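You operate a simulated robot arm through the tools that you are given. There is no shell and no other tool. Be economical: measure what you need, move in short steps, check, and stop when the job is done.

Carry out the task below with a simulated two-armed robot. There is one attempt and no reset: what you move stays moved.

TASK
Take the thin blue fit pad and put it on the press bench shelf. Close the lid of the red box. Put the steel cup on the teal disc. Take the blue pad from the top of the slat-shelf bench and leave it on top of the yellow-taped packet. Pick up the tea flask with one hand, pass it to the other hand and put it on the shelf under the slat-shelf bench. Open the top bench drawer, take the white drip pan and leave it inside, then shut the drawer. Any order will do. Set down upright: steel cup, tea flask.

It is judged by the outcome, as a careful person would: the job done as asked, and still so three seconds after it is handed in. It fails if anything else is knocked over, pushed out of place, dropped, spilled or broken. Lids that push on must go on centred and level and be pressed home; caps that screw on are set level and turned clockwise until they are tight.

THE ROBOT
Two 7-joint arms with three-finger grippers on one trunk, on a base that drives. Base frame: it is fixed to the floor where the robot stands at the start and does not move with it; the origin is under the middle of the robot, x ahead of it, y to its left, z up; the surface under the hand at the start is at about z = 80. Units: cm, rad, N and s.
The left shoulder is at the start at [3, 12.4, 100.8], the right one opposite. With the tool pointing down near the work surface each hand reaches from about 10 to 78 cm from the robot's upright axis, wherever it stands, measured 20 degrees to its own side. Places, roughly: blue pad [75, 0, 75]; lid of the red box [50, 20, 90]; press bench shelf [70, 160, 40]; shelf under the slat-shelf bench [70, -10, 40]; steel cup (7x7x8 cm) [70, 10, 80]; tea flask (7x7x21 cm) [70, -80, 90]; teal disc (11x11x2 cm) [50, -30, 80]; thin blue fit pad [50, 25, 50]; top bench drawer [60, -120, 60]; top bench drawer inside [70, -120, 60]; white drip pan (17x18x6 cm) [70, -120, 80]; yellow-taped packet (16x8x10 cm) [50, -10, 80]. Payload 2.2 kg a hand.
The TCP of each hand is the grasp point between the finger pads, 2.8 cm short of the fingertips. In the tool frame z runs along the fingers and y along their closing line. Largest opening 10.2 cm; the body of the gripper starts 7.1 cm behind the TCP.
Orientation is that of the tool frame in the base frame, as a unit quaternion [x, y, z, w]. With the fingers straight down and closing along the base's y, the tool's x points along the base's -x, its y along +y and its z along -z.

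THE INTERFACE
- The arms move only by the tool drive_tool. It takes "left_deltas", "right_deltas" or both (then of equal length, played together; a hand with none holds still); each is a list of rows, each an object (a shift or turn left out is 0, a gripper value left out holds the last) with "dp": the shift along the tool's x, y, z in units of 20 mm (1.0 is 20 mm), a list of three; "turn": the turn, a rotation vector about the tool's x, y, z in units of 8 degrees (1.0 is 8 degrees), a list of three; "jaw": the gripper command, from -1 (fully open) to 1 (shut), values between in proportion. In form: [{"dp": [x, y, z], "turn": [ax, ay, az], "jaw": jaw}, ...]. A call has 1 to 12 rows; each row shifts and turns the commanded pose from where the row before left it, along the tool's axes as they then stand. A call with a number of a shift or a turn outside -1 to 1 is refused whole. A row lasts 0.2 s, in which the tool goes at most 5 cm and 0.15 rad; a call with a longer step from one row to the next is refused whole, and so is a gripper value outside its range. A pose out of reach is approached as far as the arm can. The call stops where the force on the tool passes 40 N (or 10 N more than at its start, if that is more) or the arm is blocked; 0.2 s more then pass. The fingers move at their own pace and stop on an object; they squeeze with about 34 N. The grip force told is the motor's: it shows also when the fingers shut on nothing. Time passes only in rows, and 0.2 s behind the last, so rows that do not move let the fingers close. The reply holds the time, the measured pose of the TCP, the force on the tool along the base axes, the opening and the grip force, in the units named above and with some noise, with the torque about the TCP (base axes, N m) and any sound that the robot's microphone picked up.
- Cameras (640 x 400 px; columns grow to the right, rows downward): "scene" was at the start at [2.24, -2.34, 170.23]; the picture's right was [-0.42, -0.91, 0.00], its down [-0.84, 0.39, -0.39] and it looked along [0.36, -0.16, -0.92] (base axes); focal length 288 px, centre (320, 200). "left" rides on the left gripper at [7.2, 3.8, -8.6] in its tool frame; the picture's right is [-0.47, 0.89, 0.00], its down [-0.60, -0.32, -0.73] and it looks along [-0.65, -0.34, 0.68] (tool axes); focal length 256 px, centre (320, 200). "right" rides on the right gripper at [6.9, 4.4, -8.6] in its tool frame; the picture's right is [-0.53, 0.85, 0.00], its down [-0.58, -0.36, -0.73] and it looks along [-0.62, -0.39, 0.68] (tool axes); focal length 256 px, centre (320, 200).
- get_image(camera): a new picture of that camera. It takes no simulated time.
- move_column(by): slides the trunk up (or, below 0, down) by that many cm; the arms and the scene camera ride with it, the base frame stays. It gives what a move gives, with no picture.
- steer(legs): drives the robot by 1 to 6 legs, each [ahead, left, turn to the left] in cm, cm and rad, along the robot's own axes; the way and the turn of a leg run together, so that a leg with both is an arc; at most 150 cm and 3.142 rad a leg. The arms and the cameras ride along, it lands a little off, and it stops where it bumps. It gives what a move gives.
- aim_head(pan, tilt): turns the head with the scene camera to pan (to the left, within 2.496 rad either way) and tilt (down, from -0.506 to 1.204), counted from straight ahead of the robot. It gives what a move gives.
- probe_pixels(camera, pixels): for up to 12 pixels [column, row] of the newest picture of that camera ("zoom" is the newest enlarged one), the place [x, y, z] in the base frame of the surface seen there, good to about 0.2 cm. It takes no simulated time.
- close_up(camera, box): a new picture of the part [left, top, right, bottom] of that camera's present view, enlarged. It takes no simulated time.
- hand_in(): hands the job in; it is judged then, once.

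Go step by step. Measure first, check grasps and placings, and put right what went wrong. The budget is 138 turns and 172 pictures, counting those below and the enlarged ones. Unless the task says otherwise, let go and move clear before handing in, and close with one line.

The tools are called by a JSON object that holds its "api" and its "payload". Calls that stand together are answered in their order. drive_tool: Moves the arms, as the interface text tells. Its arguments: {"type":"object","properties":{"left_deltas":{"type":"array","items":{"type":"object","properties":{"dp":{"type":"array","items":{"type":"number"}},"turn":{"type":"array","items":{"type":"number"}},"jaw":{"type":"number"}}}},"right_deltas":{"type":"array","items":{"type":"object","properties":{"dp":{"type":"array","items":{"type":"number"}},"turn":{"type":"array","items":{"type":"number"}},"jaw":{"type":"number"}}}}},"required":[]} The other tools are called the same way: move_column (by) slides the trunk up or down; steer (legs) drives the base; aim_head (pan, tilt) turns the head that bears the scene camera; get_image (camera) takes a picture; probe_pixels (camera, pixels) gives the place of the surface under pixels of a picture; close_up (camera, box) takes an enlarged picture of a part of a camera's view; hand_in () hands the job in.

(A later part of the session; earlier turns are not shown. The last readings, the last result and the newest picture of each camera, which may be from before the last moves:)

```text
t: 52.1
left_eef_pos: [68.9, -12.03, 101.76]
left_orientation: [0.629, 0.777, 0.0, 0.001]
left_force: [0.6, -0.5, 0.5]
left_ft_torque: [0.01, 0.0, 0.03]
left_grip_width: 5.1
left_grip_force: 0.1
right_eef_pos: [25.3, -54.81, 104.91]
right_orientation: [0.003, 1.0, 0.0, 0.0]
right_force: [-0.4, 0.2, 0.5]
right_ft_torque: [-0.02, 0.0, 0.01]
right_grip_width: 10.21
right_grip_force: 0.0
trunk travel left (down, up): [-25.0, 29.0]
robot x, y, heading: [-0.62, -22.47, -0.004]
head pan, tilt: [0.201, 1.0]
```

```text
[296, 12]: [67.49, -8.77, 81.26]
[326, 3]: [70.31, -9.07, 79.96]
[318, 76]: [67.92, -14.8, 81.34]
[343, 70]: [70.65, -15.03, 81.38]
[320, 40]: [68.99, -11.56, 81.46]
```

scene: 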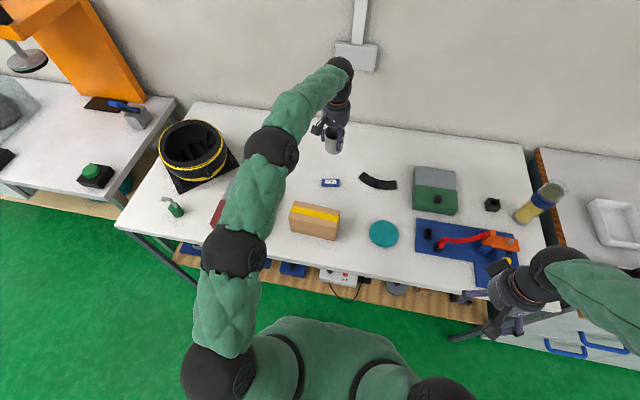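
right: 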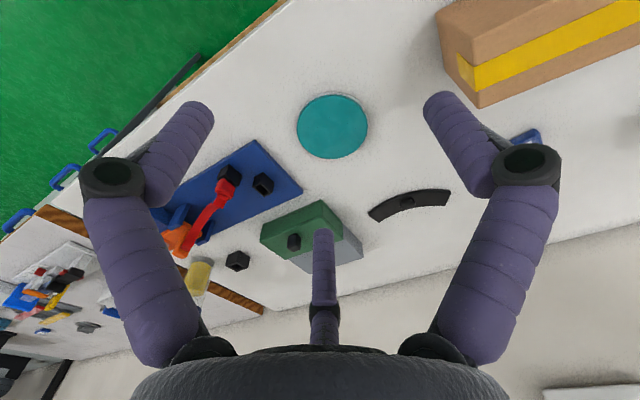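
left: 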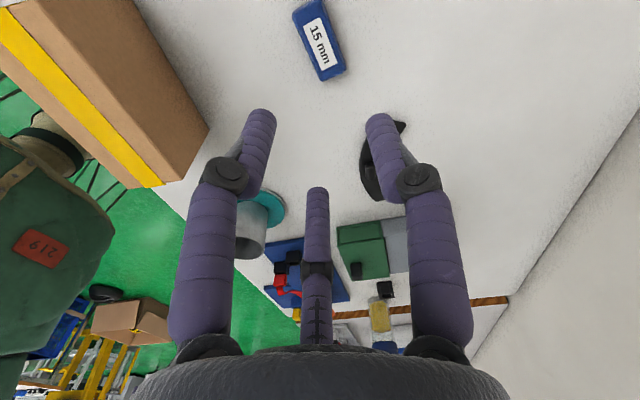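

The pad's centre is ≈[69,-12] and skewed ~6°; small turn correction, then descend to z 83.1 and grip.

{"api": "drive_tool", "payload": {"left_deltas": [{"dp": [0, 0, 0.93], "turn": [0, 0, 0.7]}, {"dp": [0, 0, 0.93]}, {"dp": [0, 0, 0.93]}, {"dp": [0, 0, 0.93]}, {"dp": [0, 0, 0.93]}, {"dp": [0, 0, 0.93]}, {"dp": [0, 0, 0.93]}, {"dp": [0, 0, 0.93]}, {"dp": [0, 0, 0.93]}, {"dp": [0, 0, 0.93]}, {}]}}

{"api": "drive_tool", "payload": {"left_deltas": [{"jaw": 1}, {}, {}, {}]}}

{"api": "drive_tool", "payload": {"left_deltas": [{"dp": [0, 0, -1]}, {"dp": [0, 0, -1]}, {"dp": [0, 0, -1]}, {"dp": [0, 0, -1]}, {"dp": [0, 0, -1]}, {"dp": [0, 0, -1]}, {"dp": [0, 0, -1]}, {"dp": [0, 0, -1]}]}}

{"api": "get_image", "payload": {"camera": "left"}}

```text
t: 54.5
left_eef_pos: [69.39, -11.89, 83.28]
left_orientation: [0.665, 0.747, 0.0, 0.002]
left_force: [0.7, 0.1, -0.4]
left_ft_torque: [0.0, 0.03, -0.03]
left_grip_width: 5.16
left_grip_force: 0.5
right_eef_pos: [25.53, -54.77, 104.82]
right_orientation: [0.001, 1.0, 0.0, -0.001]
right_force: [0.5, 0.9, -0.7]
right_ft_torque: [0.0, 0.08, 0.03]
right_grip_width: 10.19
right_grip_force: 0.0
trunk travel left (down, up): [-25.0, 29.0]
robot x, y, heading: [-0.67, -22.06, -0.004]
head pan, tilt: [0.201, 1.0]
stopped in row 11 (left hand): the force on the tool passed its limit at 44 N (the readings are from after the stop); the commanded pose is now the measured one
```

```text
t: 55.5
left_eef_pos: [69.1, -11.95, 83.59]
left_orientation: [0.665, 0.747, 0.002, 0.003]
left_force: [-0.4, -0.1, -0.4]
left_ft_torque: [0.0, 0.02, 0.0]
left_grip_width: 4.41
left_grip_force: 33.9
right_eef_pos: [25.27, -54.69, 104.95]
right_orientation: [0.002, 1.0, 0.0, 0.0]
right_force: [0.5, 0.0, 0.1]
right_ft_torque: [0.03, 0.01, -0.03]
right_grip_width: 10.2
right_grip_force: 0.0
trunk travel left (down, up): [-25.0, 29.0]
robot x, y, heading: [-0.47, -22.19, -0.005]
head pan, tilt: [0.201, 1.0]
```

```text
t: 57.3
left_eef_pos: [69.2, -11.93, 99.51]
left_orientation: [0.665, 0.747, 0.003, 0.004]
left_force: [0.0, 0.4, -1.0]
left_ft_torque: [0.01, -0.04, 0.0]
left_grip_width: 4.41
left_grip_force: 34.2
right_eef_pos: [25.32, -54.62, 104.84]
right_orientation: [0.002, 1.0, 0.0, 0.0]
right_force: [-0.5, 0.0, 0.5]
right_ft_torque: [0.01, -0.02, -0.01]
right_grip_width: 10.22
right_grip_force: 0.2
trunk travel left (down, up): [-25.0, 29.0]
robot x, y, heading: [-0.71, -22.56, -0.004]
head pan, tilt: [0.201, 1.0]
```

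```text
142 pictures are left
```

left: 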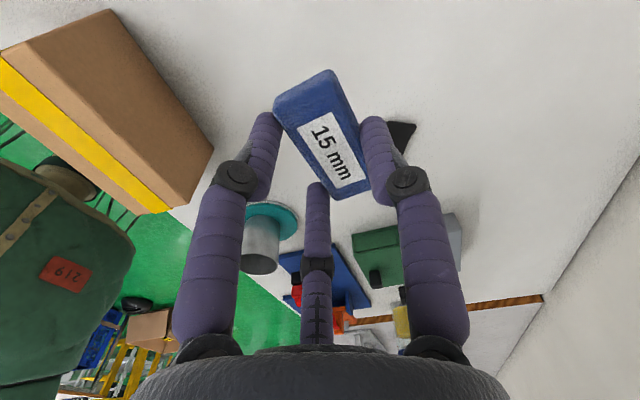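

The pad is held but skewed (width 4.41, corner to corner). I'll check its level by probing its top.

{"api": "probe_pixels", "payload": {"camera": "left", "pixels": [[285, 98], [328, 76], [345, 115], [310, 125], [330, 150], [350, 185], [340, 195], [110, 80], [60, 100], [150, 170]]}}

{"api": "close_up", "payload": {"camera": "left", "box": [220, 40, 440, 220]}}

```text
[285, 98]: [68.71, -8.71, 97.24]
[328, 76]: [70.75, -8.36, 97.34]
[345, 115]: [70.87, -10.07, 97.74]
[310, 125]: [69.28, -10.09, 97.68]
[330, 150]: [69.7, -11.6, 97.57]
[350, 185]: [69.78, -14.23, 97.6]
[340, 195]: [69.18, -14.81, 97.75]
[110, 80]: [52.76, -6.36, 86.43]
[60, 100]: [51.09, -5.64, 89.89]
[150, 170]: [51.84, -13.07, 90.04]
```

```text
2.22 times, centred on (330, 130) of left
```

zoom: 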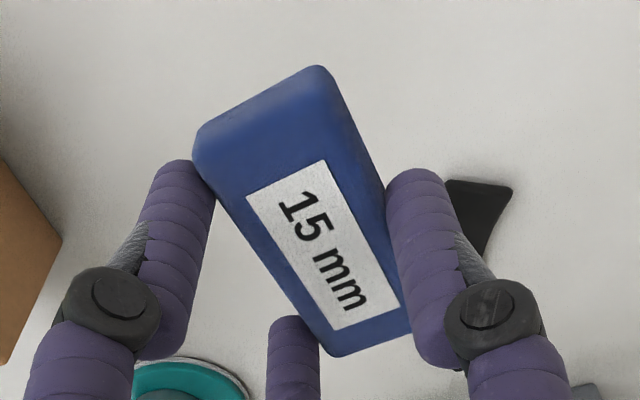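

The pad hangs level (top z≈97.6 everywhere). Carry it over the packet centre ≈[48.6,-10.4].

{"api": "drive_tool", "payload": {"left_deltas": [{"dp": [0.162, -0.952, 0]}, {"dp": [0.162, -0.952, 0]}, {"dp": [0.162, -0.952, 0]}, {"dp": [0.162, -0.952, 0]}, {"dp": [0.162, -0.952, 0]}, {"dp": [0.162, -0.952, 0]}, {"dp": [0.162, -0.952, 0]}, {"dp": [0.162, -0.952, 0]}, {"dp": [0.162, -0.952, 0]}, {"dp": [0.162, -0.952, 0]}, {"dp": [0.162, -0.952, 0]}, {}]}}

{"api": "get_image", "payload": {"camera": "left"}}

{"api": "close_up", "payload": {"camera": "scene", "box": [220, 140, 420, 265]}}

```text
t: 59.9
left_eef_pos: [47.85, -10.78, 99.53]
left_orientation: [0.665, 0.747, 0.002, 0.002]
left_force: [0.8, -0.7, -0.4]
left_ft_torque: [-0.03, 0.0, 0.0]
left_grip_width: 4.4
left_grip_force: 33.7
right_eef_pos: [25.36, -54.74, 104.88]
right_orientation: [0.002, 1.0, 0.0, 0.0]
right_force: [0.5, -0.1, -0.1]
right_ft_torque: [-0.01, 0.01, -0.03]
right_grip_width: 10.19
right_grip_force: 0.1
trunk travel left (down, up): [-25.0, 29.0]
robot x, y, heading: [-0.25, -21.98, -0.01]
head pan, tilt: [0.201, 1.0]
```

```text
140 pictures are left
```

left: 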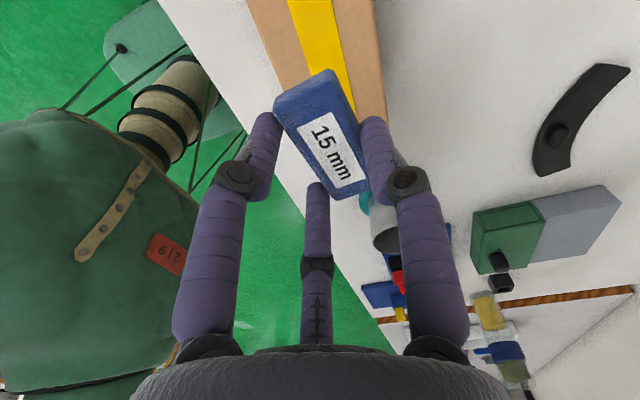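

```text
3.20 times, centred on (320, 202) of scene
```

zoom: 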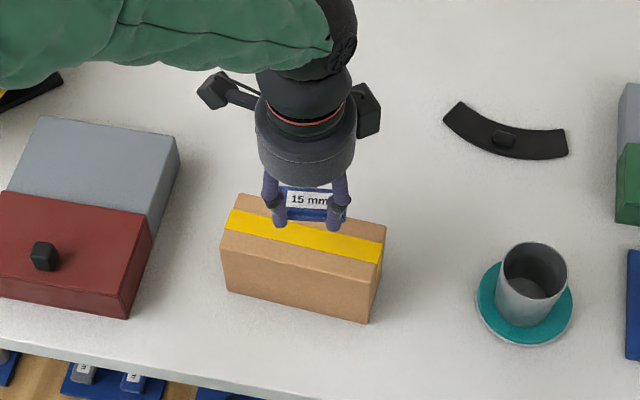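

Over the packet; lower until contact.

{"api": "drive_tool", "payload": {"left_deltas": [{"dp": [0, 0, 0.7]}, {"dp": [0, 0, 0.7]}, {"dp": [0, 0, 0.7]}, {"dp": [0, 0, 0.5]}, {"dp": [0, 0, 0.2]}, {"dp": [0, 0, 0.1]}, {}]}}

{"api": "get_image", "payload": {"camera": "left"}}

```text
t: 61.5
left_eef_pos: [48.02, -10.98, 93.62]
left_orientation: [0.664, 0.748, 0.002, 0.003]
left_force: [-0.6, 1.0, 0.4]
left_ft_torque: [-0.03, -0.01, 0.01]
left_grip_width: 4.4
left_grip_force: 34.2
right_eef_pos: [25.32, -54.82, 104.96]
right_orientation: [0.002, 1.0, -0.001, 0.0]
right_force: [0.1, 0.7, 0.2]
right_ft_torque: [0.0, -0.01, -0.02]
right_grip_width: 10.21
right_grip_force: 0.0
trunk travel left (down, up): [-25.0, 29.0]
robot x, y, heading: [-0.48, -22.32, -0.009]
head pan, tilt: [0.201, 1.0]
```

```text
138 pictures are left
```

left: 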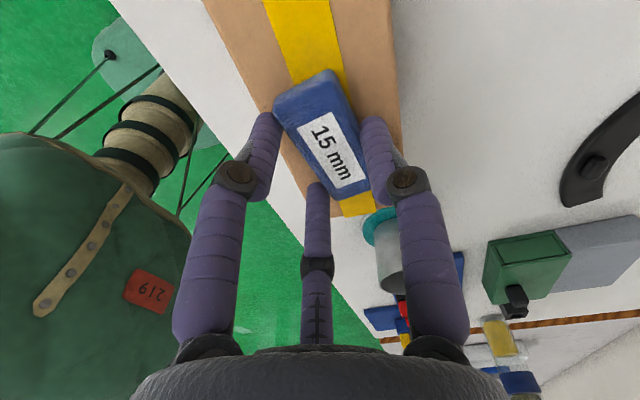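

{"api": "drive_tool", "payload": {"left_deltas": [{"dp": [0, 0, 0.08]}, {"dp": [0, 0, 0.06]}, {}]}}

```text
t: 62.3
left_eef_pos: [48.01, -10.82, 93.4]
left_orientation: [0.664, 0.748, 0.002, 0.002]
left_force: [-0.7, -0.2, 5.7]
left_ft_torque: [-0.03, 0.08, -0.01]
left_grip_width: 4.41
left_grip_force: 33.8
right_eef_pos: [25.32, -54.73, 104.87]
right_orientation: [0.001, 1.0, 0.0, 0.0]
right_force: [-0.1, -0.1, -0.7]
right_ft_torque: [-0.01, 0.0, 0.0]
right_grip_width: 10.19
right_grip_force: 0.0
trunk travel left (down, up): [-25.0, 29.0]
robot x, y, heading: [-0.95, -22.22, -0.007]
head pan, tilt: [0.201, 1.0]
```

Contact (5.7 N). Open gently and lift, then check.

{"api": "drive_tool", "payload": {"left_deltas": [{"jaw": 0.05}, {}, {"jaw": -0.3}, {}, {"dp": [0, 0, -1]}, {"dp": [0, 0, -1]}, {"dp": [0, 0, -1]}, {"dp": [0, 0, -1]}, {"dp": [0, 0, -1]}, {"dp": [0, 0, -1]}]}}

{"api": "get_image", "payload": {"camera": "left"}}

{"api": "close_up", "payload": {"camera": "scene", "box": [220, 140, 420, 265]}}

```text
t: 64.5
left_eef_pos: [47.73, -10.77, 105.35]
left_orientation: [0.665, 0.747, 0.002, 0.004]
left_force: [-0.3, -0.7, -0.4]
left_ft_torque: [0.02, -0.03, 0.01]
left_grip_width: 6.61
left_grip_force: 0.1
right_eef_pos: [25.32, -54.76, 104.96]
right_orientation: [0.002, 1.0, 0.0, 0.0]
right_force: [0.0, 0.3, -0.3]
right_ft_torque: [-0.03, 0.0, 0.0]
right_grip_width: 10.19
right_grip_force: 0.0
trunk travel left (down, up): [-25.0, 29.0]
robot x, y, heading: [-0.38, -22.09, -0.004]
head pan, tilt: [0.201, 1.0]
```

```text
137 pictures are left
```

left: 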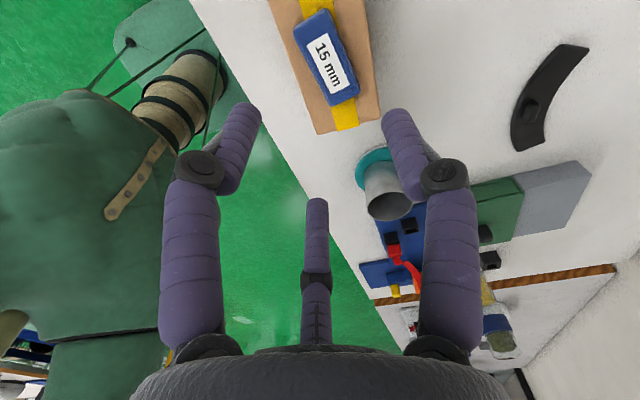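

```text
3.20 times, centred on (320, 202) of scene
```

zoom: 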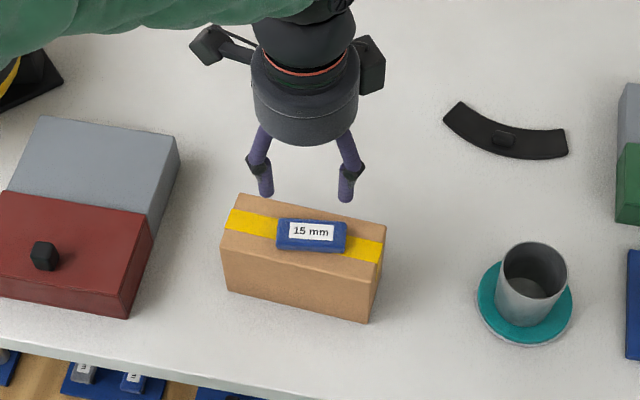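

Pad sits squarely on the packet. Next the flask: drive right and measure it.

{"api": "steer", "payload": {"legs": [[0, -33, 0]]}}

{"api": "aim_head", "payload": {"pan": -0.3, "tilt": 0.9}}

{"api": "get_image", "payload": {"camera": "scene"}}

```text
t: 66.7
left_eef_pos: [47.69, -43.86, 105.42]
left_orientation: [0.665, 0.747, 0.003, 0.003]
left_force: [1.1, 0.1, 0.3]
left_ft_torque: [-0.01, 0.0, 0.0]
left_grip_width: 6.61
left_grip_force: 0.1
right_eef_pos: [25.02, -87.79, 104.82]
right_orientation: [0.002, 1.0, 0.001, 0.001]
right_force: [-0.2, -0.8, -0.1]
right_ft_torque: [-0.03, 0.0, 0.0]
right_grip_width: 10.19
right_grip_force: 0.1
trunk travel left (down, up): [-25.0, 29.0]
robot x, y, heading: [-0.85, -54.97, -0.001]
head pan, tilt: [0.201, 1.0]
```

```text
t: 67.7
left_eef_pos: [47.78, -43.78, 105.28]
left_orientation: [0.664, 0.747, 0.002, 0.003]
left_force: [0.7, -0.6, 0.5]
left_ft_torque: [-0.01, -0.04, 0.01]
left_grip_width: 6.65
left_grip_force: 0.0
right_eef_pos: [25.28, -87.73, 105.02]
right_orientation: [0.002, 1.0, -0.001, 0.001]
right_force: [0.0, 0.3, 0.6]
right_ft_torque: [0.01, -0.02, -0.05]
right_grip_width: 10.22
right_grip_force: 0.1
trunk travel left (down, up): [-25.0, 29.0]
robot x, y, heading: [-0.78, -55.32, -0.008]
head pan, tilt: [-0.3, 0.901]
```

```text
135 pictures are left
```

scene: 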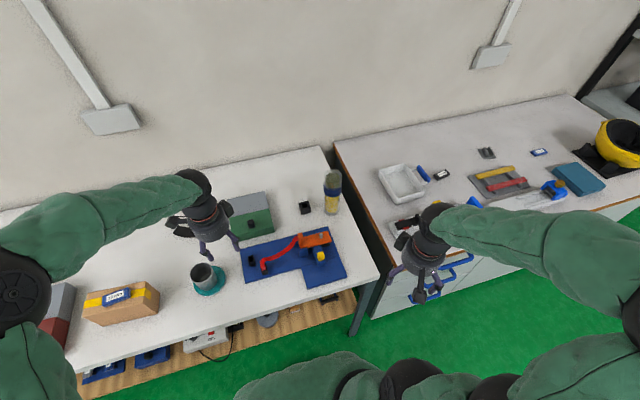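

{"api": "close_up", "payload": {"camera": "scene", "box": [230, 140, 430, 265]}}

{"api": "probe_pixels", "payload": {"camera": "zoom", "pixels": [[330, 100], [331, 120], [332, 145], [330, 170], [330, 205], [312, 120], [352, 120], [310, 155], [355, 150], [235, 215], [460, 150]]}}

```text
3.20 times, centred on (330, 202) of scene
```

zoom: 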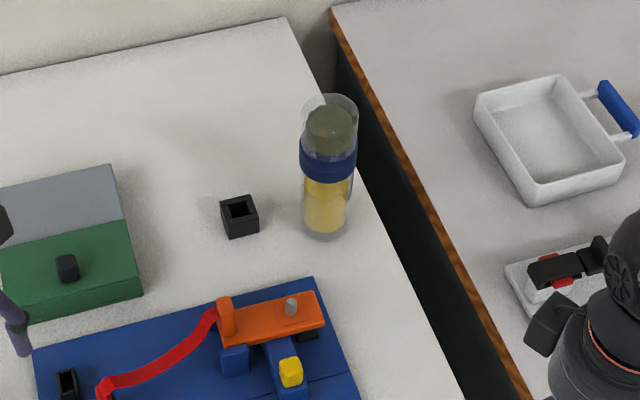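

```text
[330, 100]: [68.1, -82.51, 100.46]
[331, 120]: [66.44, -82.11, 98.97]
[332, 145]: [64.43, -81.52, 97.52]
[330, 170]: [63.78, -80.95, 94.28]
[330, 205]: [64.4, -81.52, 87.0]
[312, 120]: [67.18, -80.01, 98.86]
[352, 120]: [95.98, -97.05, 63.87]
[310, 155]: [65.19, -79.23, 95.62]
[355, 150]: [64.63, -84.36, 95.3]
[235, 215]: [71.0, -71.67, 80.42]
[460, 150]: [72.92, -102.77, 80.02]
```

The flask stands at ≈[67,-82], top z≈101. Bring the right hand over it from above (z≈113).

{"api": "drive_tool", "payload": {"right_deltas": [{"dp": [0, 0, -1]}, {"dp": [0, 0, -1]}, {"dp": [-0.5, 0.3, -1]}, {"dp": [-1, 0.3, -1]}, {"dp": [-1, 0.3, 0]}, {"dp": [-1, 0.3, 0]}, {"dp": [-1, 0.3, 0]}, {"dp": [-1, 0.3, 0]}, {"dp": [-1, 0.3, 0]}, {"dp": [-1, 0.3, 0]}, {"dp": [-1, 0.3, 0]}, {"dp": [-1, 0.15, 0]}]}}

{"api": "drive_tool", "payload": {"right_deltas": [{"dp": [-1, 0, 0]}, {"dp": [-1, 0, 0]}, {"dp": [-1, 0, 0]}, {"dp": [-1, 0, 0]}, {"dp": [-1, 0, 0]}, {"dp": [-1, 0, 0]}, {"dp": [-1, 0, 0]}, {"dp": [-1, 0, 0]}, {"dp": [-1, 0, 0]}, {}]}}

{"api": "get_image", "payload": {"camera": "right"}}

```text
t: 70.2
left_eef_pos: [47.65, -43.85, 105.28]
left_orientation: [0.664, 0.747, 0.002, 0.001]
left_force: [0.1, -0.3, -0.3]
left_ft_torque: [0.03, -0.02, -0.01]
left_grip_width: 6.62
left_grip_force: 0.2
right_eef_pos: [44.33, -82.11, 112.87]
right_orientation: [0.002, 1.0, -0.001, -0.001]
right_force: [0.3, -0.5, 0.0]
right_ft_torque: [-0.01, -0.02, 0.02]
right_grip_width: 10.21
right_grip_force: 0.1
trunk travel left (down, up): [-25.0, 29.0]
robot x, y, heading: [-0.64, -55.28, -0.004]
head pan, tilt: [-0.3, 0.901]
```

```text
t: 72.5
left_eef_pos: [47.72, -43.85, 105.26]
left_orientation: [0.665, 0.747, 0.003, 0.003]
left_force: [-0.2, -0.9, -0.8]
left_ft_torque: [0.0, 0.01, 0.0]
left_grip_width: 6.64
left_grip_force: 0.0
right_eef_pos: [62.31, -82.04, 112.96]
right_orientation: [0.003, 1.0, 0.0, 0.0]
right_force: [0.0, -0.6, 0.2]
right_ft_torque: [0.0, -0.02, 0.01]
right_grip_width: 10.19
right_grip_force: 0.1
trunk travel left (down, up): [-25.0, 29.0]
robot x, y, heading: [-0.8, -55.11, -0.004]
head pan, tilt: [-0.3, 0.901]
```

```text
133 pictures are left
```

right: 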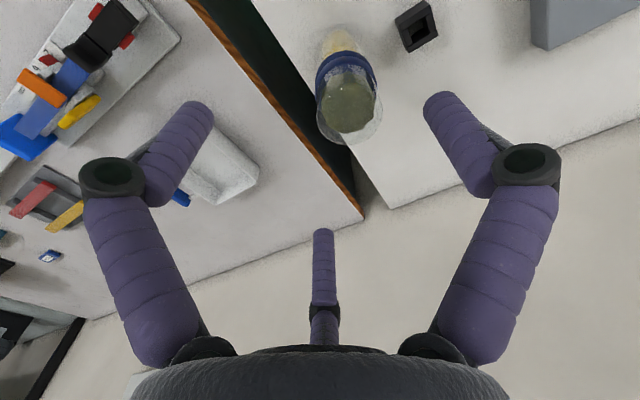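

{"api": "probe_pixels", "payload": {"camera": "right", "pixels": [[320, 80], [376, 72], [345, 55], [350, 108], [320, 110], [378, 110], [350, 138], [350, 142], [345, 40]]}}

{"api": "close_up", "payload": {"camera": "right", "box": [270, 0, 430, 160]}}

```text
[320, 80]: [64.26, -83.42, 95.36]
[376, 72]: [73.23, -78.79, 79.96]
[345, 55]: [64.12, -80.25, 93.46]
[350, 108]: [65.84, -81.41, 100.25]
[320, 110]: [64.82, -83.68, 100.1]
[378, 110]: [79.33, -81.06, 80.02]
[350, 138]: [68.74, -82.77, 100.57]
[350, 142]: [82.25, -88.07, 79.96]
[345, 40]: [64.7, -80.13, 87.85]
```

```text
2.50 times, centred on (350, 80) of right
```

zoom: 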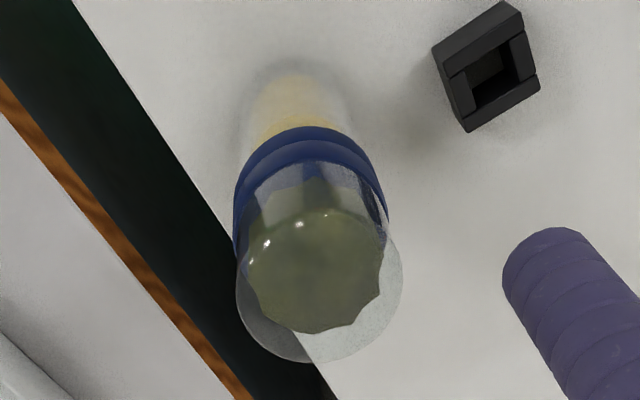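

Flask centre ≈[67,-81.9]. Align and descend to z 97.5, then grip.

{"api": "drive_tool", "payload": {"right_deltas": [{"dp": [-1, 0.05, 0]}, {"dp": [-1, 0, 0]}, {"dp": [-0.35, 0, 0]}, {"dp": [0, 0, 1]}, {"dp": [0, 0, 1]}, {"dp": [0, 0, 1]}, {"dp": [0, 0, 1]}, {}]}}

{"api": "get_image", "payload": {"camera": "right"}}

```text
t: 74.2
left_eef_pos: [47.61, -43.63, 105.32]
left_orientation: [0.664, 0.747, 0.002, 0.003]
left_force: [-0.1, 0.7, 0.6]
left_ft_torque: [0.02, 0.03, -0.01]
left_grip_width: 6.62
left_grip_force: 0.0
right_eef_pos: [66.84, -82.03, 104.93]
right_orientation: [0.003, 1.0, 0.0, 0.0]
right_force: [-0.1, 0.0, -0.2]
right_ft_torque: [-0.03, 0.02, -0.03]
right_grip_width: 10.19
right_grip_force: 0.1
trunk travel left (down, up): [-25.0, 29.0]
robot x, y, heading: [-0.7, -55.32, -0.005]
head pan, tilt: [-0.3, 0.901]
```

```text
131 pictures are left
```

right: 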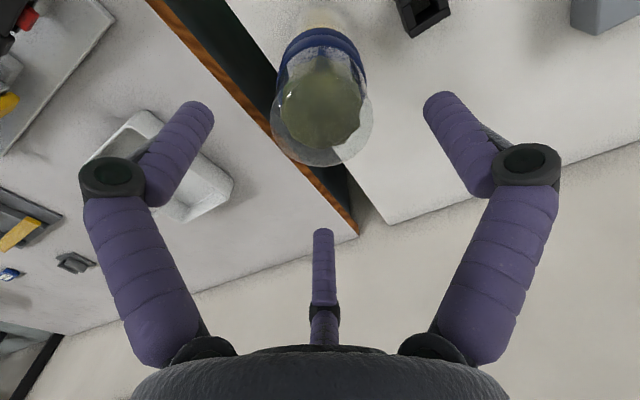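

Centred between fingers. Descend and grip.

{"api": "drive_tool", "payload": {"right_deltas": [{"dp": [0, 0, 1]}, {"dp": [0, 0, 1]}, {"dp": [0, 0, 1]}, {"dp": [0, 0, 0.7]}, {"jaw": 1}, {}, {}, {}]}}

{"api": "drive_tool", "payload": {"right_deltas": [{"dp": [0, 0, -0.5]}, {"dp": [0, 0, -0.5]}, {"dp": [0, 0, -1]}, {"dp": [0, 0, -1]}, {"dp": [0, 0, -1]}, {"dp": [0, 0, -1]}, {"dp": [0, 0, -1]}, {"dp": [0, 0, -1]}, {"dp": [0, 0, -1]}, {}]}}

{"api": "get_image", "payload": {"camera": "right"}}

{"api": "get_image", "payload": {"camera": "scene"}}

```text
t: 76.0
left_eef_pos: [47.79, -43.84, 105.21]
left_orientation: [0.665, 0.747, 0.003, 0.003]
left_force: [-0.2, 0.0, -0.3]
left_ft_torque: [-0.02, 0.0, 0.01]
left_grip_width: 6.63
left_grip_force: 0.0
right_eef_pos: [66.97, -82.06, 97.64]
right_orientation: [0.003, 1.0, 0.0, 0.001]
right_force: [2.3, -0.2, 3.4]
right_ft_torque: [-0.1, -0.33, 0.04]
right_grip_width: 6.09
right_grip_force: 33.8
trunk travel left (down, up): [-25.0, 29.0]
robot x, y, heading: [-0.91, -55.11, -0.007]
head pan, tilt: [-0.3, 0.901]
```

```text
t: 78.2
left_eef_pos: [47.87, -43.77, 105.15]
left_orientation: [0.664, 0.747, 0.001, 0.002]
left_force: [0.0, 0.4, 0.3]
left_ft_torque: [-0.01, -0.01, 0.0]
left_grip_width: 6.62
left_grip_force: 0.0
right_eef_pos: [66.86, -82.09, 113.43]
right_orientation: [0.002, 1.0, 0.0, -0.001]
right_force: [0.4, 0.4, -4.9]
right_ft_torque: [0.01, 0.0, 0.0]
right_grip_width: 6.08
right_grip_force: 33.1
trunk travel left (down, up): [-25.0, 29.0]
robot x, y, heading: [-0.64, -55.11, -0.002]
head pan, tilt: [-0.3, 0.901]
```

```text
130 pictures are left
```

right: 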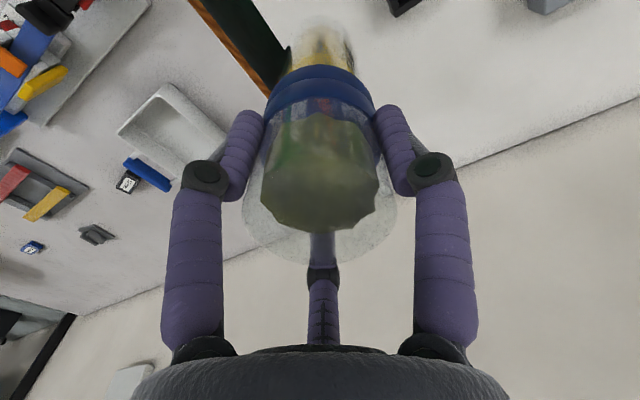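

```text
129 pictures are left
```

scene: 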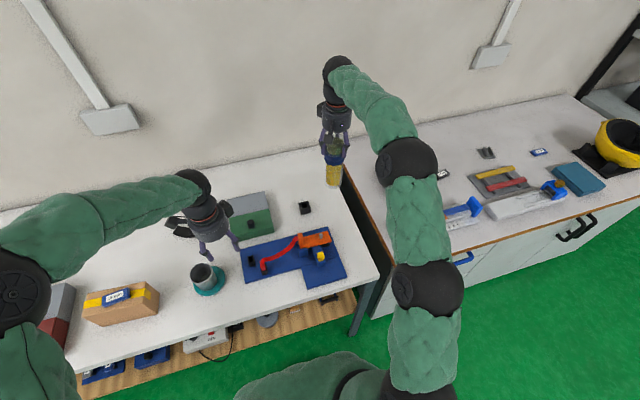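

The flask is lifted straight, bottom at ≈z 96. Back the robot away from the benches for the handover.

{"api": "steer", "payload": {"legs": [[-62, 0, 0]]}}

{"api": "get_image", "payload": {"camera": "scene"}}

```text
t: 81.8
left_eef_pos: [-14.63, -43.51, 105.28]
left_orientation: [0.665, 0.747, 0.002, 0.002]
left_force: [0.5, -0.2, 0.0]
left_ft_torque: [-0.04, 0.0, 0.0]
left_grip_width: 6.64
left_grip_force: 0.1
right_eef_pos: [4.34, -81.8, 113.56]
right_orientation: [0.002, 1.0, 0.0, 0.0]
right_force: [0.2, 0.1, -4.7]
right_ft_torque: [0.0, -0.01, 0.01]
right_grip_width: 6.05
right_grip_force: 34.3
trunk travel left (down, up): [-25.0, 29.0]
robot x, y, heading: [-63.52, -54.84, -0.006]
head pan, tilt: [-0.3, 0.901]
```

```text
128 pictures are left
```

scene: 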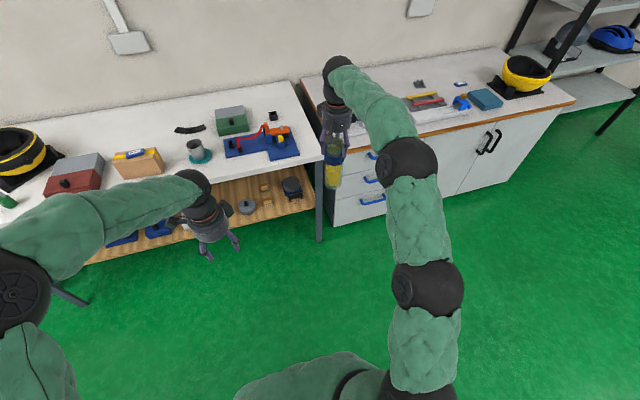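

Now rotate the left hand back to square and tilt it forward 60° (fingers 30° below horizontal).

{"api": "drive_tool", "payload": {"left_deltas": [{"turn": [0, 0, -1], "jaw": -1}, {"turn": [0, 0, -1]}, {"turn": [0, 0, -1]}, {"turn": [0, 0, -1]}, {"turn": [0, 0, -1]}, {"turn": [0, 0, -1]}, {"turn": [0, 0, -1]}, {"turn": [0, 0, -1]}, {"turn": [0, 0, -1]}, {"turn": [0, 0, -1]}, {"turn": [0, 0, -0.4]}, {}]}}

{"api": "drive_tool", "payload": {"left_deltas": [{"turn": [0, -1, 0]}, {"turn": [0, -1, 0]}, {"turn": [0, -1, 0]}, {"turn": [0, -1, 0]}, {"turn": [0, -1, 0]}, {"turn": [0, -1, 0]}, {"turn": [0, -1, 0]}, {"turn": [0, -0.5, 0]}, {}]}}

{"api": "get_image", "payload": {"camera": "scene"}}

```text
t: 84.3
left_eef_pos: [-14.74, -43.42, 105.37]
left_orientation: [0.0, 1.0, 0.0, 0.003]
left_force: [-0.4, 0.6, 0.7]
left_ft_torque: [-0.01, 0.0, 0.01]
left_grip_width: 10.21
left_grip_force: 0.1
right_eef_pos: [4.43, -81.73, 113.49]
right_orientation: [0.002, 1.0, 0.0, -0.001]
right_force: [0.3, 0.0, -4.7]
right_ft_torque: [0.02, 0.0, 0.02]
right_grip_width: 6.06
right_grip_force: 34.3
trunk travel left (down, up): [-25.0, 29.0]
robot x, y, heading: [-63.2, -54.57, -0.009]
head pan, tilt: [-0.3, 0.901]
```

```text
t: 86.3
left_eef_pos: [-14.71, -43.47, 105.27]
left_orientation: [0.0, 0.865, 0.0, 0.502]
left_force: [0.4, -0.5, 0.5]
left_ft_torque: [-0.01, 0.01, 0.01]
left_grip_width: 10.22
left_grip_force: 0.1
right_eef_pos: [4.3, -81.9, 113.37]
right_orientation: [0.001, 1.0, 0.0, 0.0]
right_force: [0.3, -0.2, -4.2]
right_ft_torque: [0.0, -0.02, 0.03]
right_grip_width: 6.06
right_grip_force: 34.1
trunk travel left (down, up): [-25.0, 29.0]
robot x, y, heading: [-63.04, -55.01, -0.003]
head pan, tilt: [-0.3, 0.901]
```

```text
127 pictures are left
```

scene: 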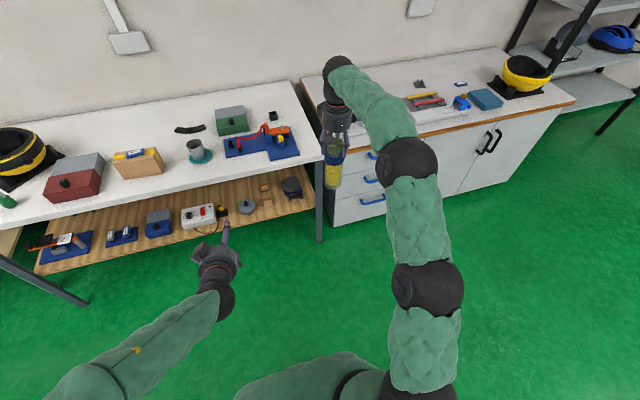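

Left is tilted properly. Bring the flask toward the middle with the right hand.

{"api": "drive_tool", "payload": {"right_deltas": [{"dp": [0.1, 1, 0]}, {"dp": [0.1, 1, 0]}, {"dp": [0.1, 1, 0]}, {"dp": [0.1, 1, 0]}, {"dp": [0.1, 1, 0]}, {"dp": [0.1, 1, 0]}, {"dp": [0.1, 1, 0]}, {"dp": [0.1, 1, 0]}, {"dp": [0.1, 1, 0]}, {"dp": [0.1, 1, 0]}, {"dp": [0.1, 1, 0]}, {}]}}

{"api": "aim_head", "payload": {"pan": 0.0, "tilt": 0.8}}

{"api": "get_image", "payload": {"camera": "scene"}}

{"api": "get_image", "payload": {"camera": "left"}}

```text
t: 89.0
left_eef_pos: [-14.89, -43.57, 105.27]
left_orientation: [0.0, 0.865, 0.001, 0.502]
left_force: [-0.1, -0.7, 0.4]
left_ft_torque: [0.01, 0.0, 0.04]
left_grip_width: 10.19
left_grip_force: 0.1
right_eef_pos: [2.19, -59.87, 113.45]
right_orientation: [0.002, 1.0, 0.0, 0.0]
right_force: [0.2, -0.6, -4.7]
right_ft_torque: [-0.01, 0.01, -0.02]
right_grip_width: 6.06
right_grip_force: 33.6
trunk travel left (down, up): [-25.0, 29.0]
robot x, y, heading: [-63.13, -55.06, -0.001]
head pan, tilt: [-0.3, 0.901]
```

```text
t: 89.8
left_eef_pos: [-14.85, -43.44, 105.27]
left_orientation: [0.0, 0.865, -0.001, 0.501]
left_force: [-1.0, 0.6, 0.8]
left_ft_torque: [-0.01, -0.01, 0.01]
left_grip_width: 10.21
left_grip_force: 0.1
right_eef_pos: [2.24, -59.81, 113.41]
right_orientation: [0.002, 1.0, 0.0, -0.001]
right_force: [0.4, -0.2, -5.2]
right_ft_torque: [0.0, 0.0, 0.04]
right_grip_width: 6.08
right_grip_force: 34.1
trunk travel left (down, up): [-25.0, 29.0]
robot x, y, heading: [-63.14, -55.17, -0.006]
head pan, tilt: [0.0, 0.799]
```

```text
126 pictures are left
```

scene: 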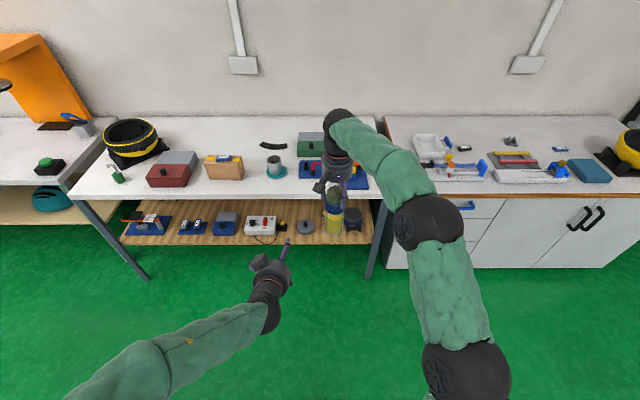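

```text
125 pictures are left
```

left: 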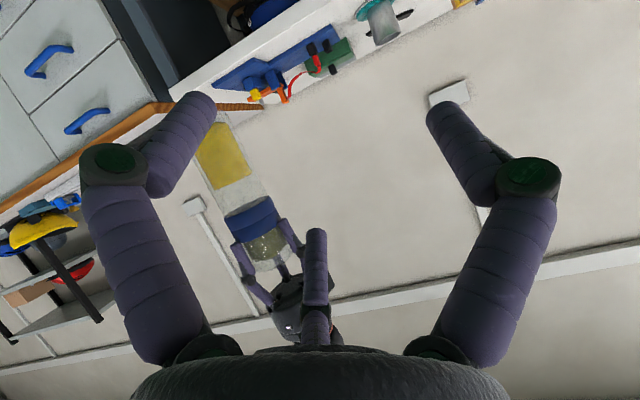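

Align left in y (-16.4 cm), staying 17 cm behind the flask.

{"api": "drive_tool", "payload": {"left_deltas": [{"dp": [0, -1, 0]}, {"dp": [0, -1, 0]}, {"dp": [0, -1, 0]}, {"dp": [0, -1, 0]}, {"dp": [0, -1, 0]}, {"dp": [0, -1, 0]}, {"dp": [0, -1, 0]}, {"dp": [0, -1, 0]}, {"dp": [0, -0.2, 0]}, {}]}}

{"api": "drive_tool", "payload": {"left_deltas": [{"dp": [-0.407, 0, 0.861]}, {"dp": [-0.407, 0, 0.861]}, {"dp": [-0.407, 0, 0.861]}, {"dp": [-0.407, 0, 0.861]}, {}]}}

{"api": "get_image", "payload": {"camera": "left"}}

{"api": "get_image", "payload": {"camera": "scene"}}

```text
t: 92.0
left_eef_pos: [-14.84, -59.86, 105.32]
left_orientation: [0.0, 0.865, -0.001, 0.502]
left_force: [-0.1, 0.4, 0.2]
left_ft_torque: [0.02, 0.03, -0.01]
left_grip_width: 10.22
left_grip_force: 0.1
right_eef_pos: [2.2, -59.76, 113.37]
right_orientation: [0.001, 1.0, 0.0, -0.001]
right_force: [0.2, -0.8, -4.7]
right_ft_torque: [0.03, 0.01, -0.03]
right_grip_width: 6.06
right_grip_force: 34.0
trunk travel left (down, up): [-25.0, 29.0]
robot x, y, heading: [-63.13, -54.97, -0.001]
head pan, tilt: [0.0, 0.799]
```

```text
t: 93.2
left_eef_pos: [-7.22, -59.93, 104.7]
left_orientation: [0.0, 0.865, -0.001, 0.503]
left_force: [-0.1, 0.3, -0.1]
left_ft_torque: [0.0, -0.02, 0.0]
left_grip_width: 10.16
left_grip_force: 0.1
right_eef_pos: [2.17, -59.78, 113.47]
right_orientation: [0.002, 1.0, 0.0, 0.0]
right_force: [0.4, 0.1, -4.5]
right_ft_torque: [0.0, -0.04, -0.01]
right_grip_width: 6.08
right_grip_force: 34.1
trunk travel left (down, up): [-25.0, 29.0]
robot x, y, heading: [-63.33, -54.61, -0.005]
head pan, tilt: [0.0, 0.799]
```

```text
124 pictures are left
```

left: 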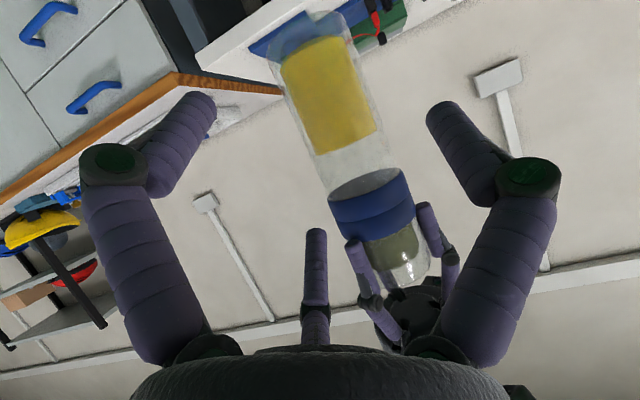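

```text
123 pictures are left
```

scene: 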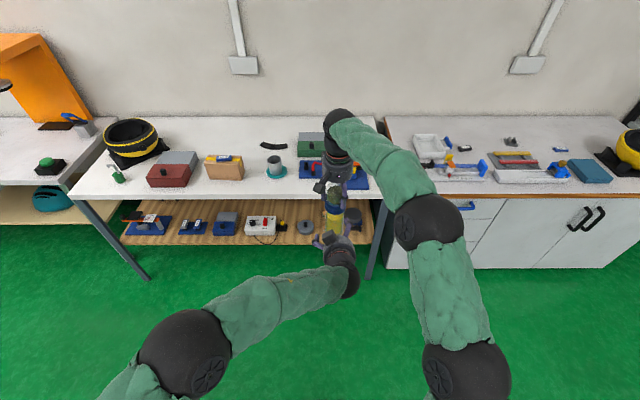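

Flask body is between the fingers' line; advance the remaining 9.4 cm and grip, both holding.

{"api": "drive_tool", "payload": {"left_deltas": [{"dp": [-0.407, 0.01, 0.861]}, {"dp": [-0.407, 0.01, 0.861]}, {"dp": [-0.407, 0.01, 0.861]}, {"dp": [-0.407, 0.01, 0.861]}, {"dp": [-0.407, 0, 0.861]}, {}]}}

{"api": "get_image", "payload": {"camera": "left"}}

```text
t: 94.5
left_eef_pos: [2.21, -60.07, 103.88]
left_orientation: [0.004, 0.865, -0.002, 0.502]
left_force: [-8.4, -34.3, -6.2]
left_ft_torque: [2.24, -0.61, -0.22]
left_grip_width: 10.27
left_grip_force: 0.0
right_eef_pos: [2.08, -59.6, 113.45]
right_orientation: [0.002, 1.0, 0.003, 0.0]
right_force: [9.2, 34.6, 1.6]
right_ft_torque: [1.04, -0.27, 0.28]
right_grip_width: 6.23
right_grip_force: 34.6
trunk travel left (down, up): [-25.0, 29.0]
robot x, y, heading: [-62.8, -54.97, -0.005]
head pan, tilt: [0.0, 0.799]
```

```text
122 pictures are left
```

left: 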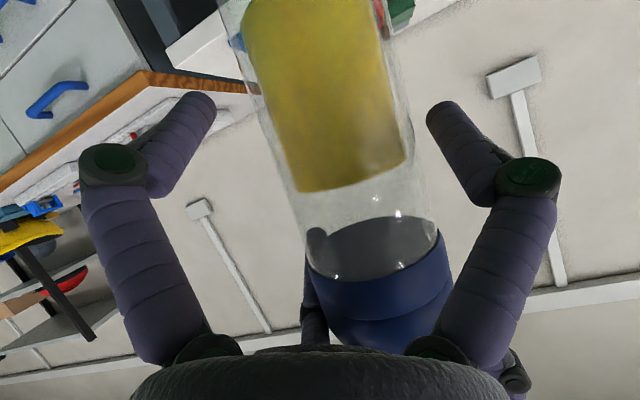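

There is ~34 N sideways force between the hands, so something touches. I'll find the flask's place relative to the fingers.

{"api": "probe_pixels", "payload": {"camera": "left", "pixels": [[330, 290], [380, 290], [430, 270], [300, 120], [345, 120], [390, 120], [345, 180], [480, 150], [185, 130], [360, 330]]}}

{"api": "close_up", "payload": {"camera": "scene", "box": [270, 100, 430, 310]}}

{"api": "get_image", "payload": {"camera": "right"}}

```text
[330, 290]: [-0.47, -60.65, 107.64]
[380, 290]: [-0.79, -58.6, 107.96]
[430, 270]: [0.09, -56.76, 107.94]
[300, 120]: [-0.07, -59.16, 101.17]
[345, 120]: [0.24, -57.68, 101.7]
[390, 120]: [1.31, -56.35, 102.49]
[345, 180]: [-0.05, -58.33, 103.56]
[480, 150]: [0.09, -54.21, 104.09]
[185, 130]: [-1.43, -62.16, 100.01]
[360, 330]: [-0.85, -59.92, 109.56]
```

```text
1.90 times, centred on (350, 205) of scene
```

zoom: 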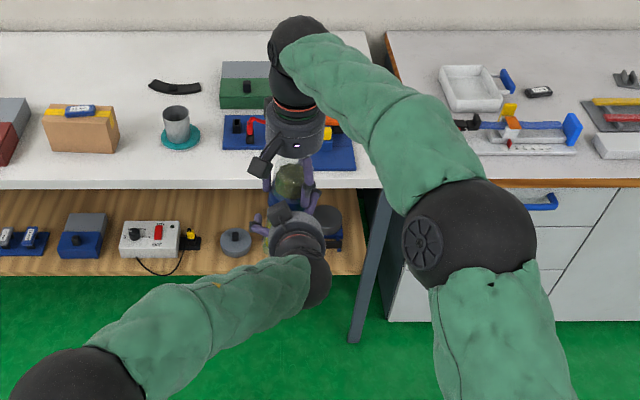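

```text
120 pictures are left
```

right: 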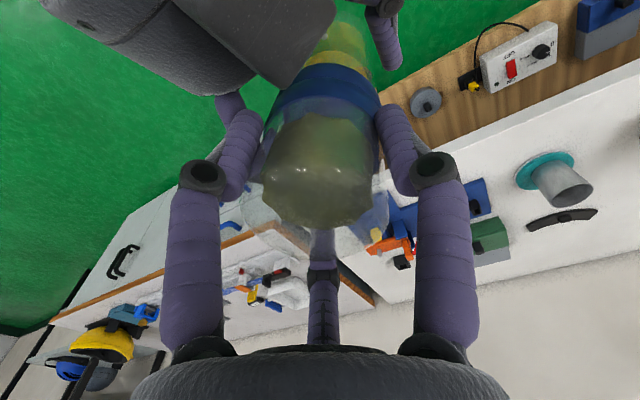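

{"api": "probe_pixels", "payload": {"camera": "right", "pixels": [[320, 40], [270, 40], [200, 50], [225, 100], [230, 150], [385, 40], [150, 30], [250, 85]]}}

{"api": "probe_pixels", "payload": {"camera": "zoom", "pixels": [[280, 212], [262, 165], [256, 225], [300, 235], [308, 185], [267, 190], [290, 180]]}}

```text
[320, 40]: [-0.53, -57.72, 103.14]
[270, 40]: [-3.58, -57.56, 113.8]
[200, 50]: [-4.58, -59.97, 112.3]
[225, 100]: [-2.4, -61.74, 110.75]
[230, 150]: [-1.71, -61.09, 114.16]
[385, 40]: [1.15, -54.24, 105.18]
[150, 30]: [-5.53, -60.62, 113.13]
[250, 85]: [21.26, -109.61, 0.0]
```

```text
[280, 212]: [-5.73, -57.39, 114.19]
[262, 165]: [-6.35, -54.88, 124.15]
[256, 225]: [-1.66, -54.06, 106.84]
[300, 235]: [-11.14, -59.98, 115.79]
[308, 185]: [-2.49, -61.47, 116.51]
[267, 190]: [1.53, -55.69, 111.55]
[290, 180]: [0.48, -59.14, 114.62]
```

Something like a third digit near left pixel (318,240) seems to touch the flask; probe it.

{"api": "probe_pixels", "payload": {"camera": "left", "pixels": [[314, 235], [313, 300], [312, 330], [316, 245], [190, 110], [450, 110]]}}

{"api": "close_up", "payload": {"camera": "right", "box": [180, 0, 420, 150]}}

```text
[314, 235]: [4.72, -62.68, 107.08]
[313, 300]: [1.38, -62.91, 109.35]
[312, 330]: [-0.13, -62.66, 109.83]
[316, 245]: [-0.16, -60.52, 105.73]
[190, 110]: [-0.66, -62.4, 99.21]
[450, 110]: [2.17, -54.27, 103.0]
```

```text
2.67 times, centred on (300, 75) of right
```

zoom: 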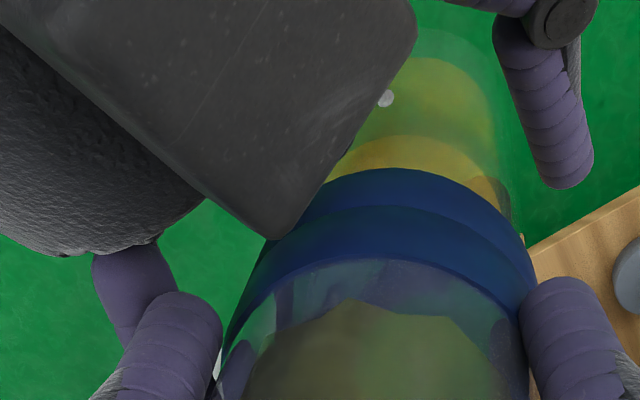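

The readings put the contact at z≈110.5: a third digit of the left hand (its far side) rubs the flask. I'll back off and roll the left hand 180° so that digit and camera swap sides.

{"api": "drive_tool", "payload": {"left_deltas": [{"dp": [0.407, 0, -0.861]}, {"dp": [0.407, 0, -0.861]}, {"dp": [0.407, 0, -0.861]}, {"dp": [0.407, 0, -0.861]}, {"dp": [0.407, 0, -0.861]}, {"dp": [0.407, 0, -0.861]}, {"dp": [0.407, 0, -0.861]}, {"dp": [0.407, 0, -0.861]}, {"dp": [0.407, 0, -0.861]}, {}]}}

{"api": "get_image", "payload": {"camera": "right"}}

```text
t: 96.8
left_eef_pos: [-14.75, -59.83, 105.33]
left_orientation: [0.0, 0.865, 0.0, 0.502]
left_force: [-0.1, 0.1, 0.7]
left_ft_torque: [-0.02, 0.01, -0.01]
left_grip_width: 10.24
left_grip_force: 0.0
right_eef_pos: [2.28, -59.78, 113.41]
right_orientation: [0.002, 1.0, 0.001, 0.0]
right_force: [-0.5, 0.2, -5.1]
right_ft_torque: [-0.01, -0.01, 0.01]
right_grip_width: 6.3
right_grip_force: 33.7
trunk travel left (down, up): [-25.0, 29.0]
robot x, y, heading: [-63.16, -54.72, -0.002]
head pan, tilt: [0.0, 0.799]
```

```text
118 pictures are left
```

right: 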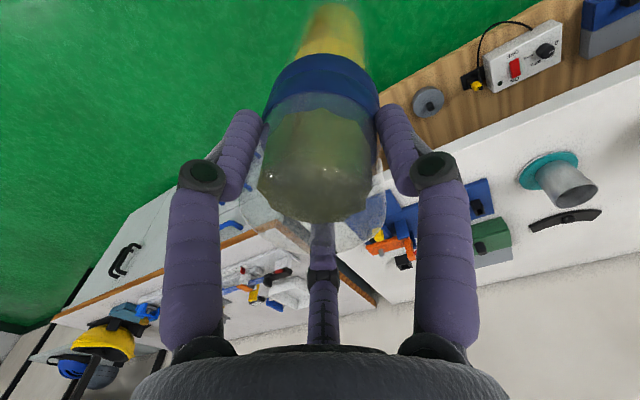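

Clear again. Roll the left hand 180° about its axis.

{"api": "drive_tool", "payload": {"left_deltas": [{"turn": [0, 0, 1]}, {"turn": [0, 0, 1]}, {"turn": [0, 0, 1]}, {"turn": [0, 0, 1]}, {"turn": [0, 0, 1]}, {"turn": [0, 0, 1]}, {"turn": [0, 0, 1]}, {"turn": [0, 0, 1]}, {"turn": [0, 0, 1]}, {"turn": [0, 0, 1]}, {"turn": [0, 0, 1]}, {"turn": [0, 0, 1]}]}}

{"api": "drive_tool", "payload": {"left_deltas": [{"turn": [0, 0, 1]}, {"turn": [0, 0, 1]}, {"turn": [0, 0, 1]}, {"turn": [0, 0, 1]}, {"turn": [0, 0, 1]}, {"turn": [0, 0, 1]}, {"turn": [0, 0, 1]}, {"turn": [0, 0, 1]}, {"turn": [0, 0, 1]}, {"turn": [0, 0, 1]}, {"turn": [0, 0, 0.5]}, {}]}}

{"api": "get_image", "payload": {"camera": "left"}}

{"api": "get_image", "payload": {"camera": "scene"}}

```text
t: 99.3
left_eef_pos: [-14.74, -59.81, 105.33]
left_orientation: [0.643, 0.578, 0.373, 0.337]
left_force: [-0.5, -0.6, -0.2]
left_ft_torque: [0.02, -0.02, -0.02]
left_grip_width: 10.21
left_grip_force: 0.0
right_eef_pos: [2.25, -59.87, 113.45]
right_orientation: [0.002, 1.0, 0.0, -0.001]
right_force: [0.2, -0.2, -5.2]
right_ft_torque: [-0.03, -0.03, 0.0]
right_grip_width: 6.26
right_grip_force: 34.1
trunk travel left (down, up): [-25.0, 29.0]
robot x, y, heading: [-63.15, -54.98, -0.007]
head pan, tilt: [0.0, 0.799]
```

```text
t: 102.0
left_eef_pos: [-14.7, -59.82, 105.21]
left_orientation: [0.864, -0.001, 0.503, 0.0]
left_force: [0.1, 0.6, 0.2]
left_ft_torque: [-0.02, 0.01, -0.01]
left_grip_width: 10.2
left_grip_force: 0.1
right_eef_pos: [2.24, -59.76, 113.45]
right_orientation: [0.002, 1.0, 0.0, -0.001]
right_force: [0.2, 0.3, -4.7]
right_ft_torque: [-0.03, -0.01, 0.05]
right_grip_width: 6.26
right_grip_force: 33.6
trunk travel left (down, up): [-25.0, 29.0]
robot x, y, heading: [-63.22, -54.7, -0.002]
head pan, tilt: [0.0, 0.799]
```

```text
117 pictures are left
```

left: 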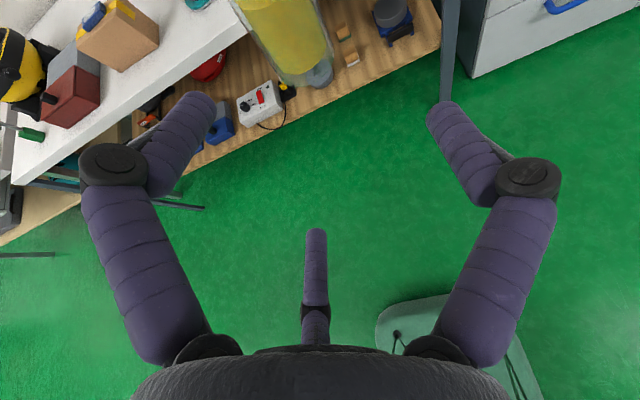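

```text
116 pictures are left
```

scene: 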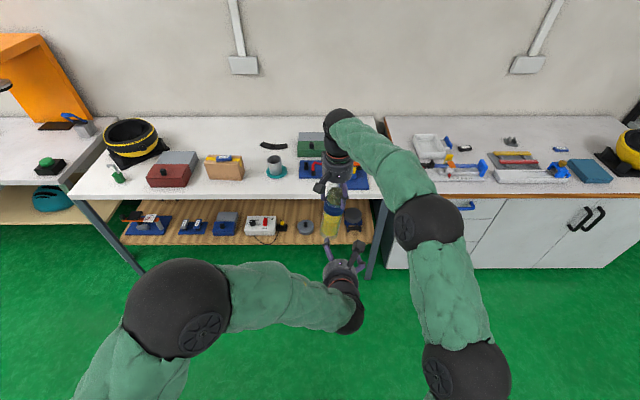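

The roll succeeded. Pitch up 10° and advance most of the way.

{"api": "drive_tool", "payload": {"left_deltas": [{"turn": [0, 0.65, 0]}, {"turn": [0, 0.6, 0]}, {"dp": [0.259, 0, 0.95]}, {"dp": [0.259, 0, 0.95]}, {"dp": [0.259, 0, 0.95]}, {"dp": [0.259, 0, 0.95]}, {}]}}

{"api": "get_image", "payload": {"camera": "left"}}

{"api": "get_image", "payload": {"camera": "right"}}

```text
t: 103.5
left_eef_pos: [-6.81, -59.89, 104.7]
left_orientation: [0.817, 0.001, 0.576, 0.0]
left_force: [-0.1, -0.2, 0.4]
left_ft_torque: [0.0, 0.02, -0.02]
left_grip_width: 10.2
left_grip_force: 0.0
right_eef_pos: [2.14, -59.74, 113.41]
right_orientation: [0.002, 1.0, 0.001, 0.0]
right_force: [0.0, -1.1, -4.8]
right_ft_torque: [-0.03, -0.01, 0.01]
right_grip_width: 6.27
right_grip_force: 34.5
trunk travel left (down, up): [-25.0, 29.0]
robot x, y, heading: [-63.37, -54.87, -0.003]
head pan, tilt: [0.0, 0.799]
```

```text
115 pictures are left
```

left: 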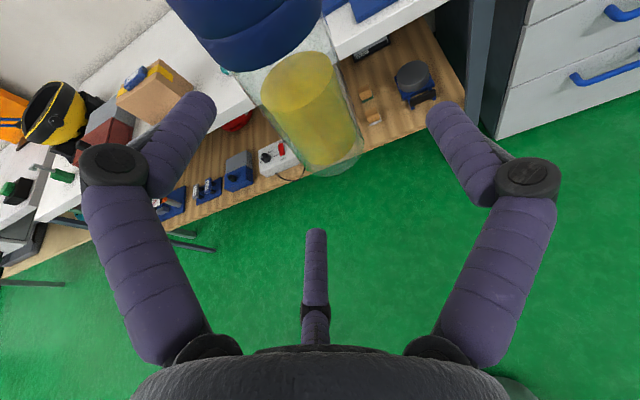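

```text
114 pictures are left
```

right: 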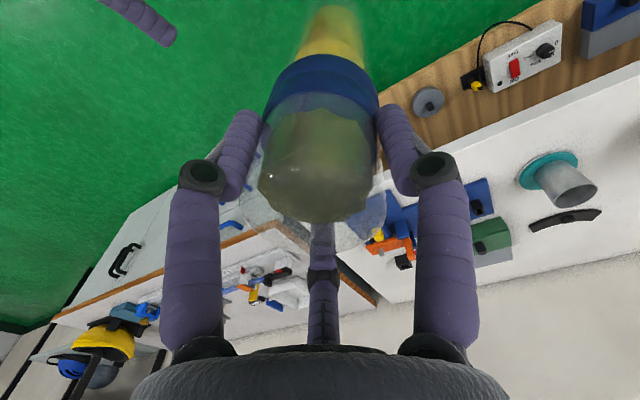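

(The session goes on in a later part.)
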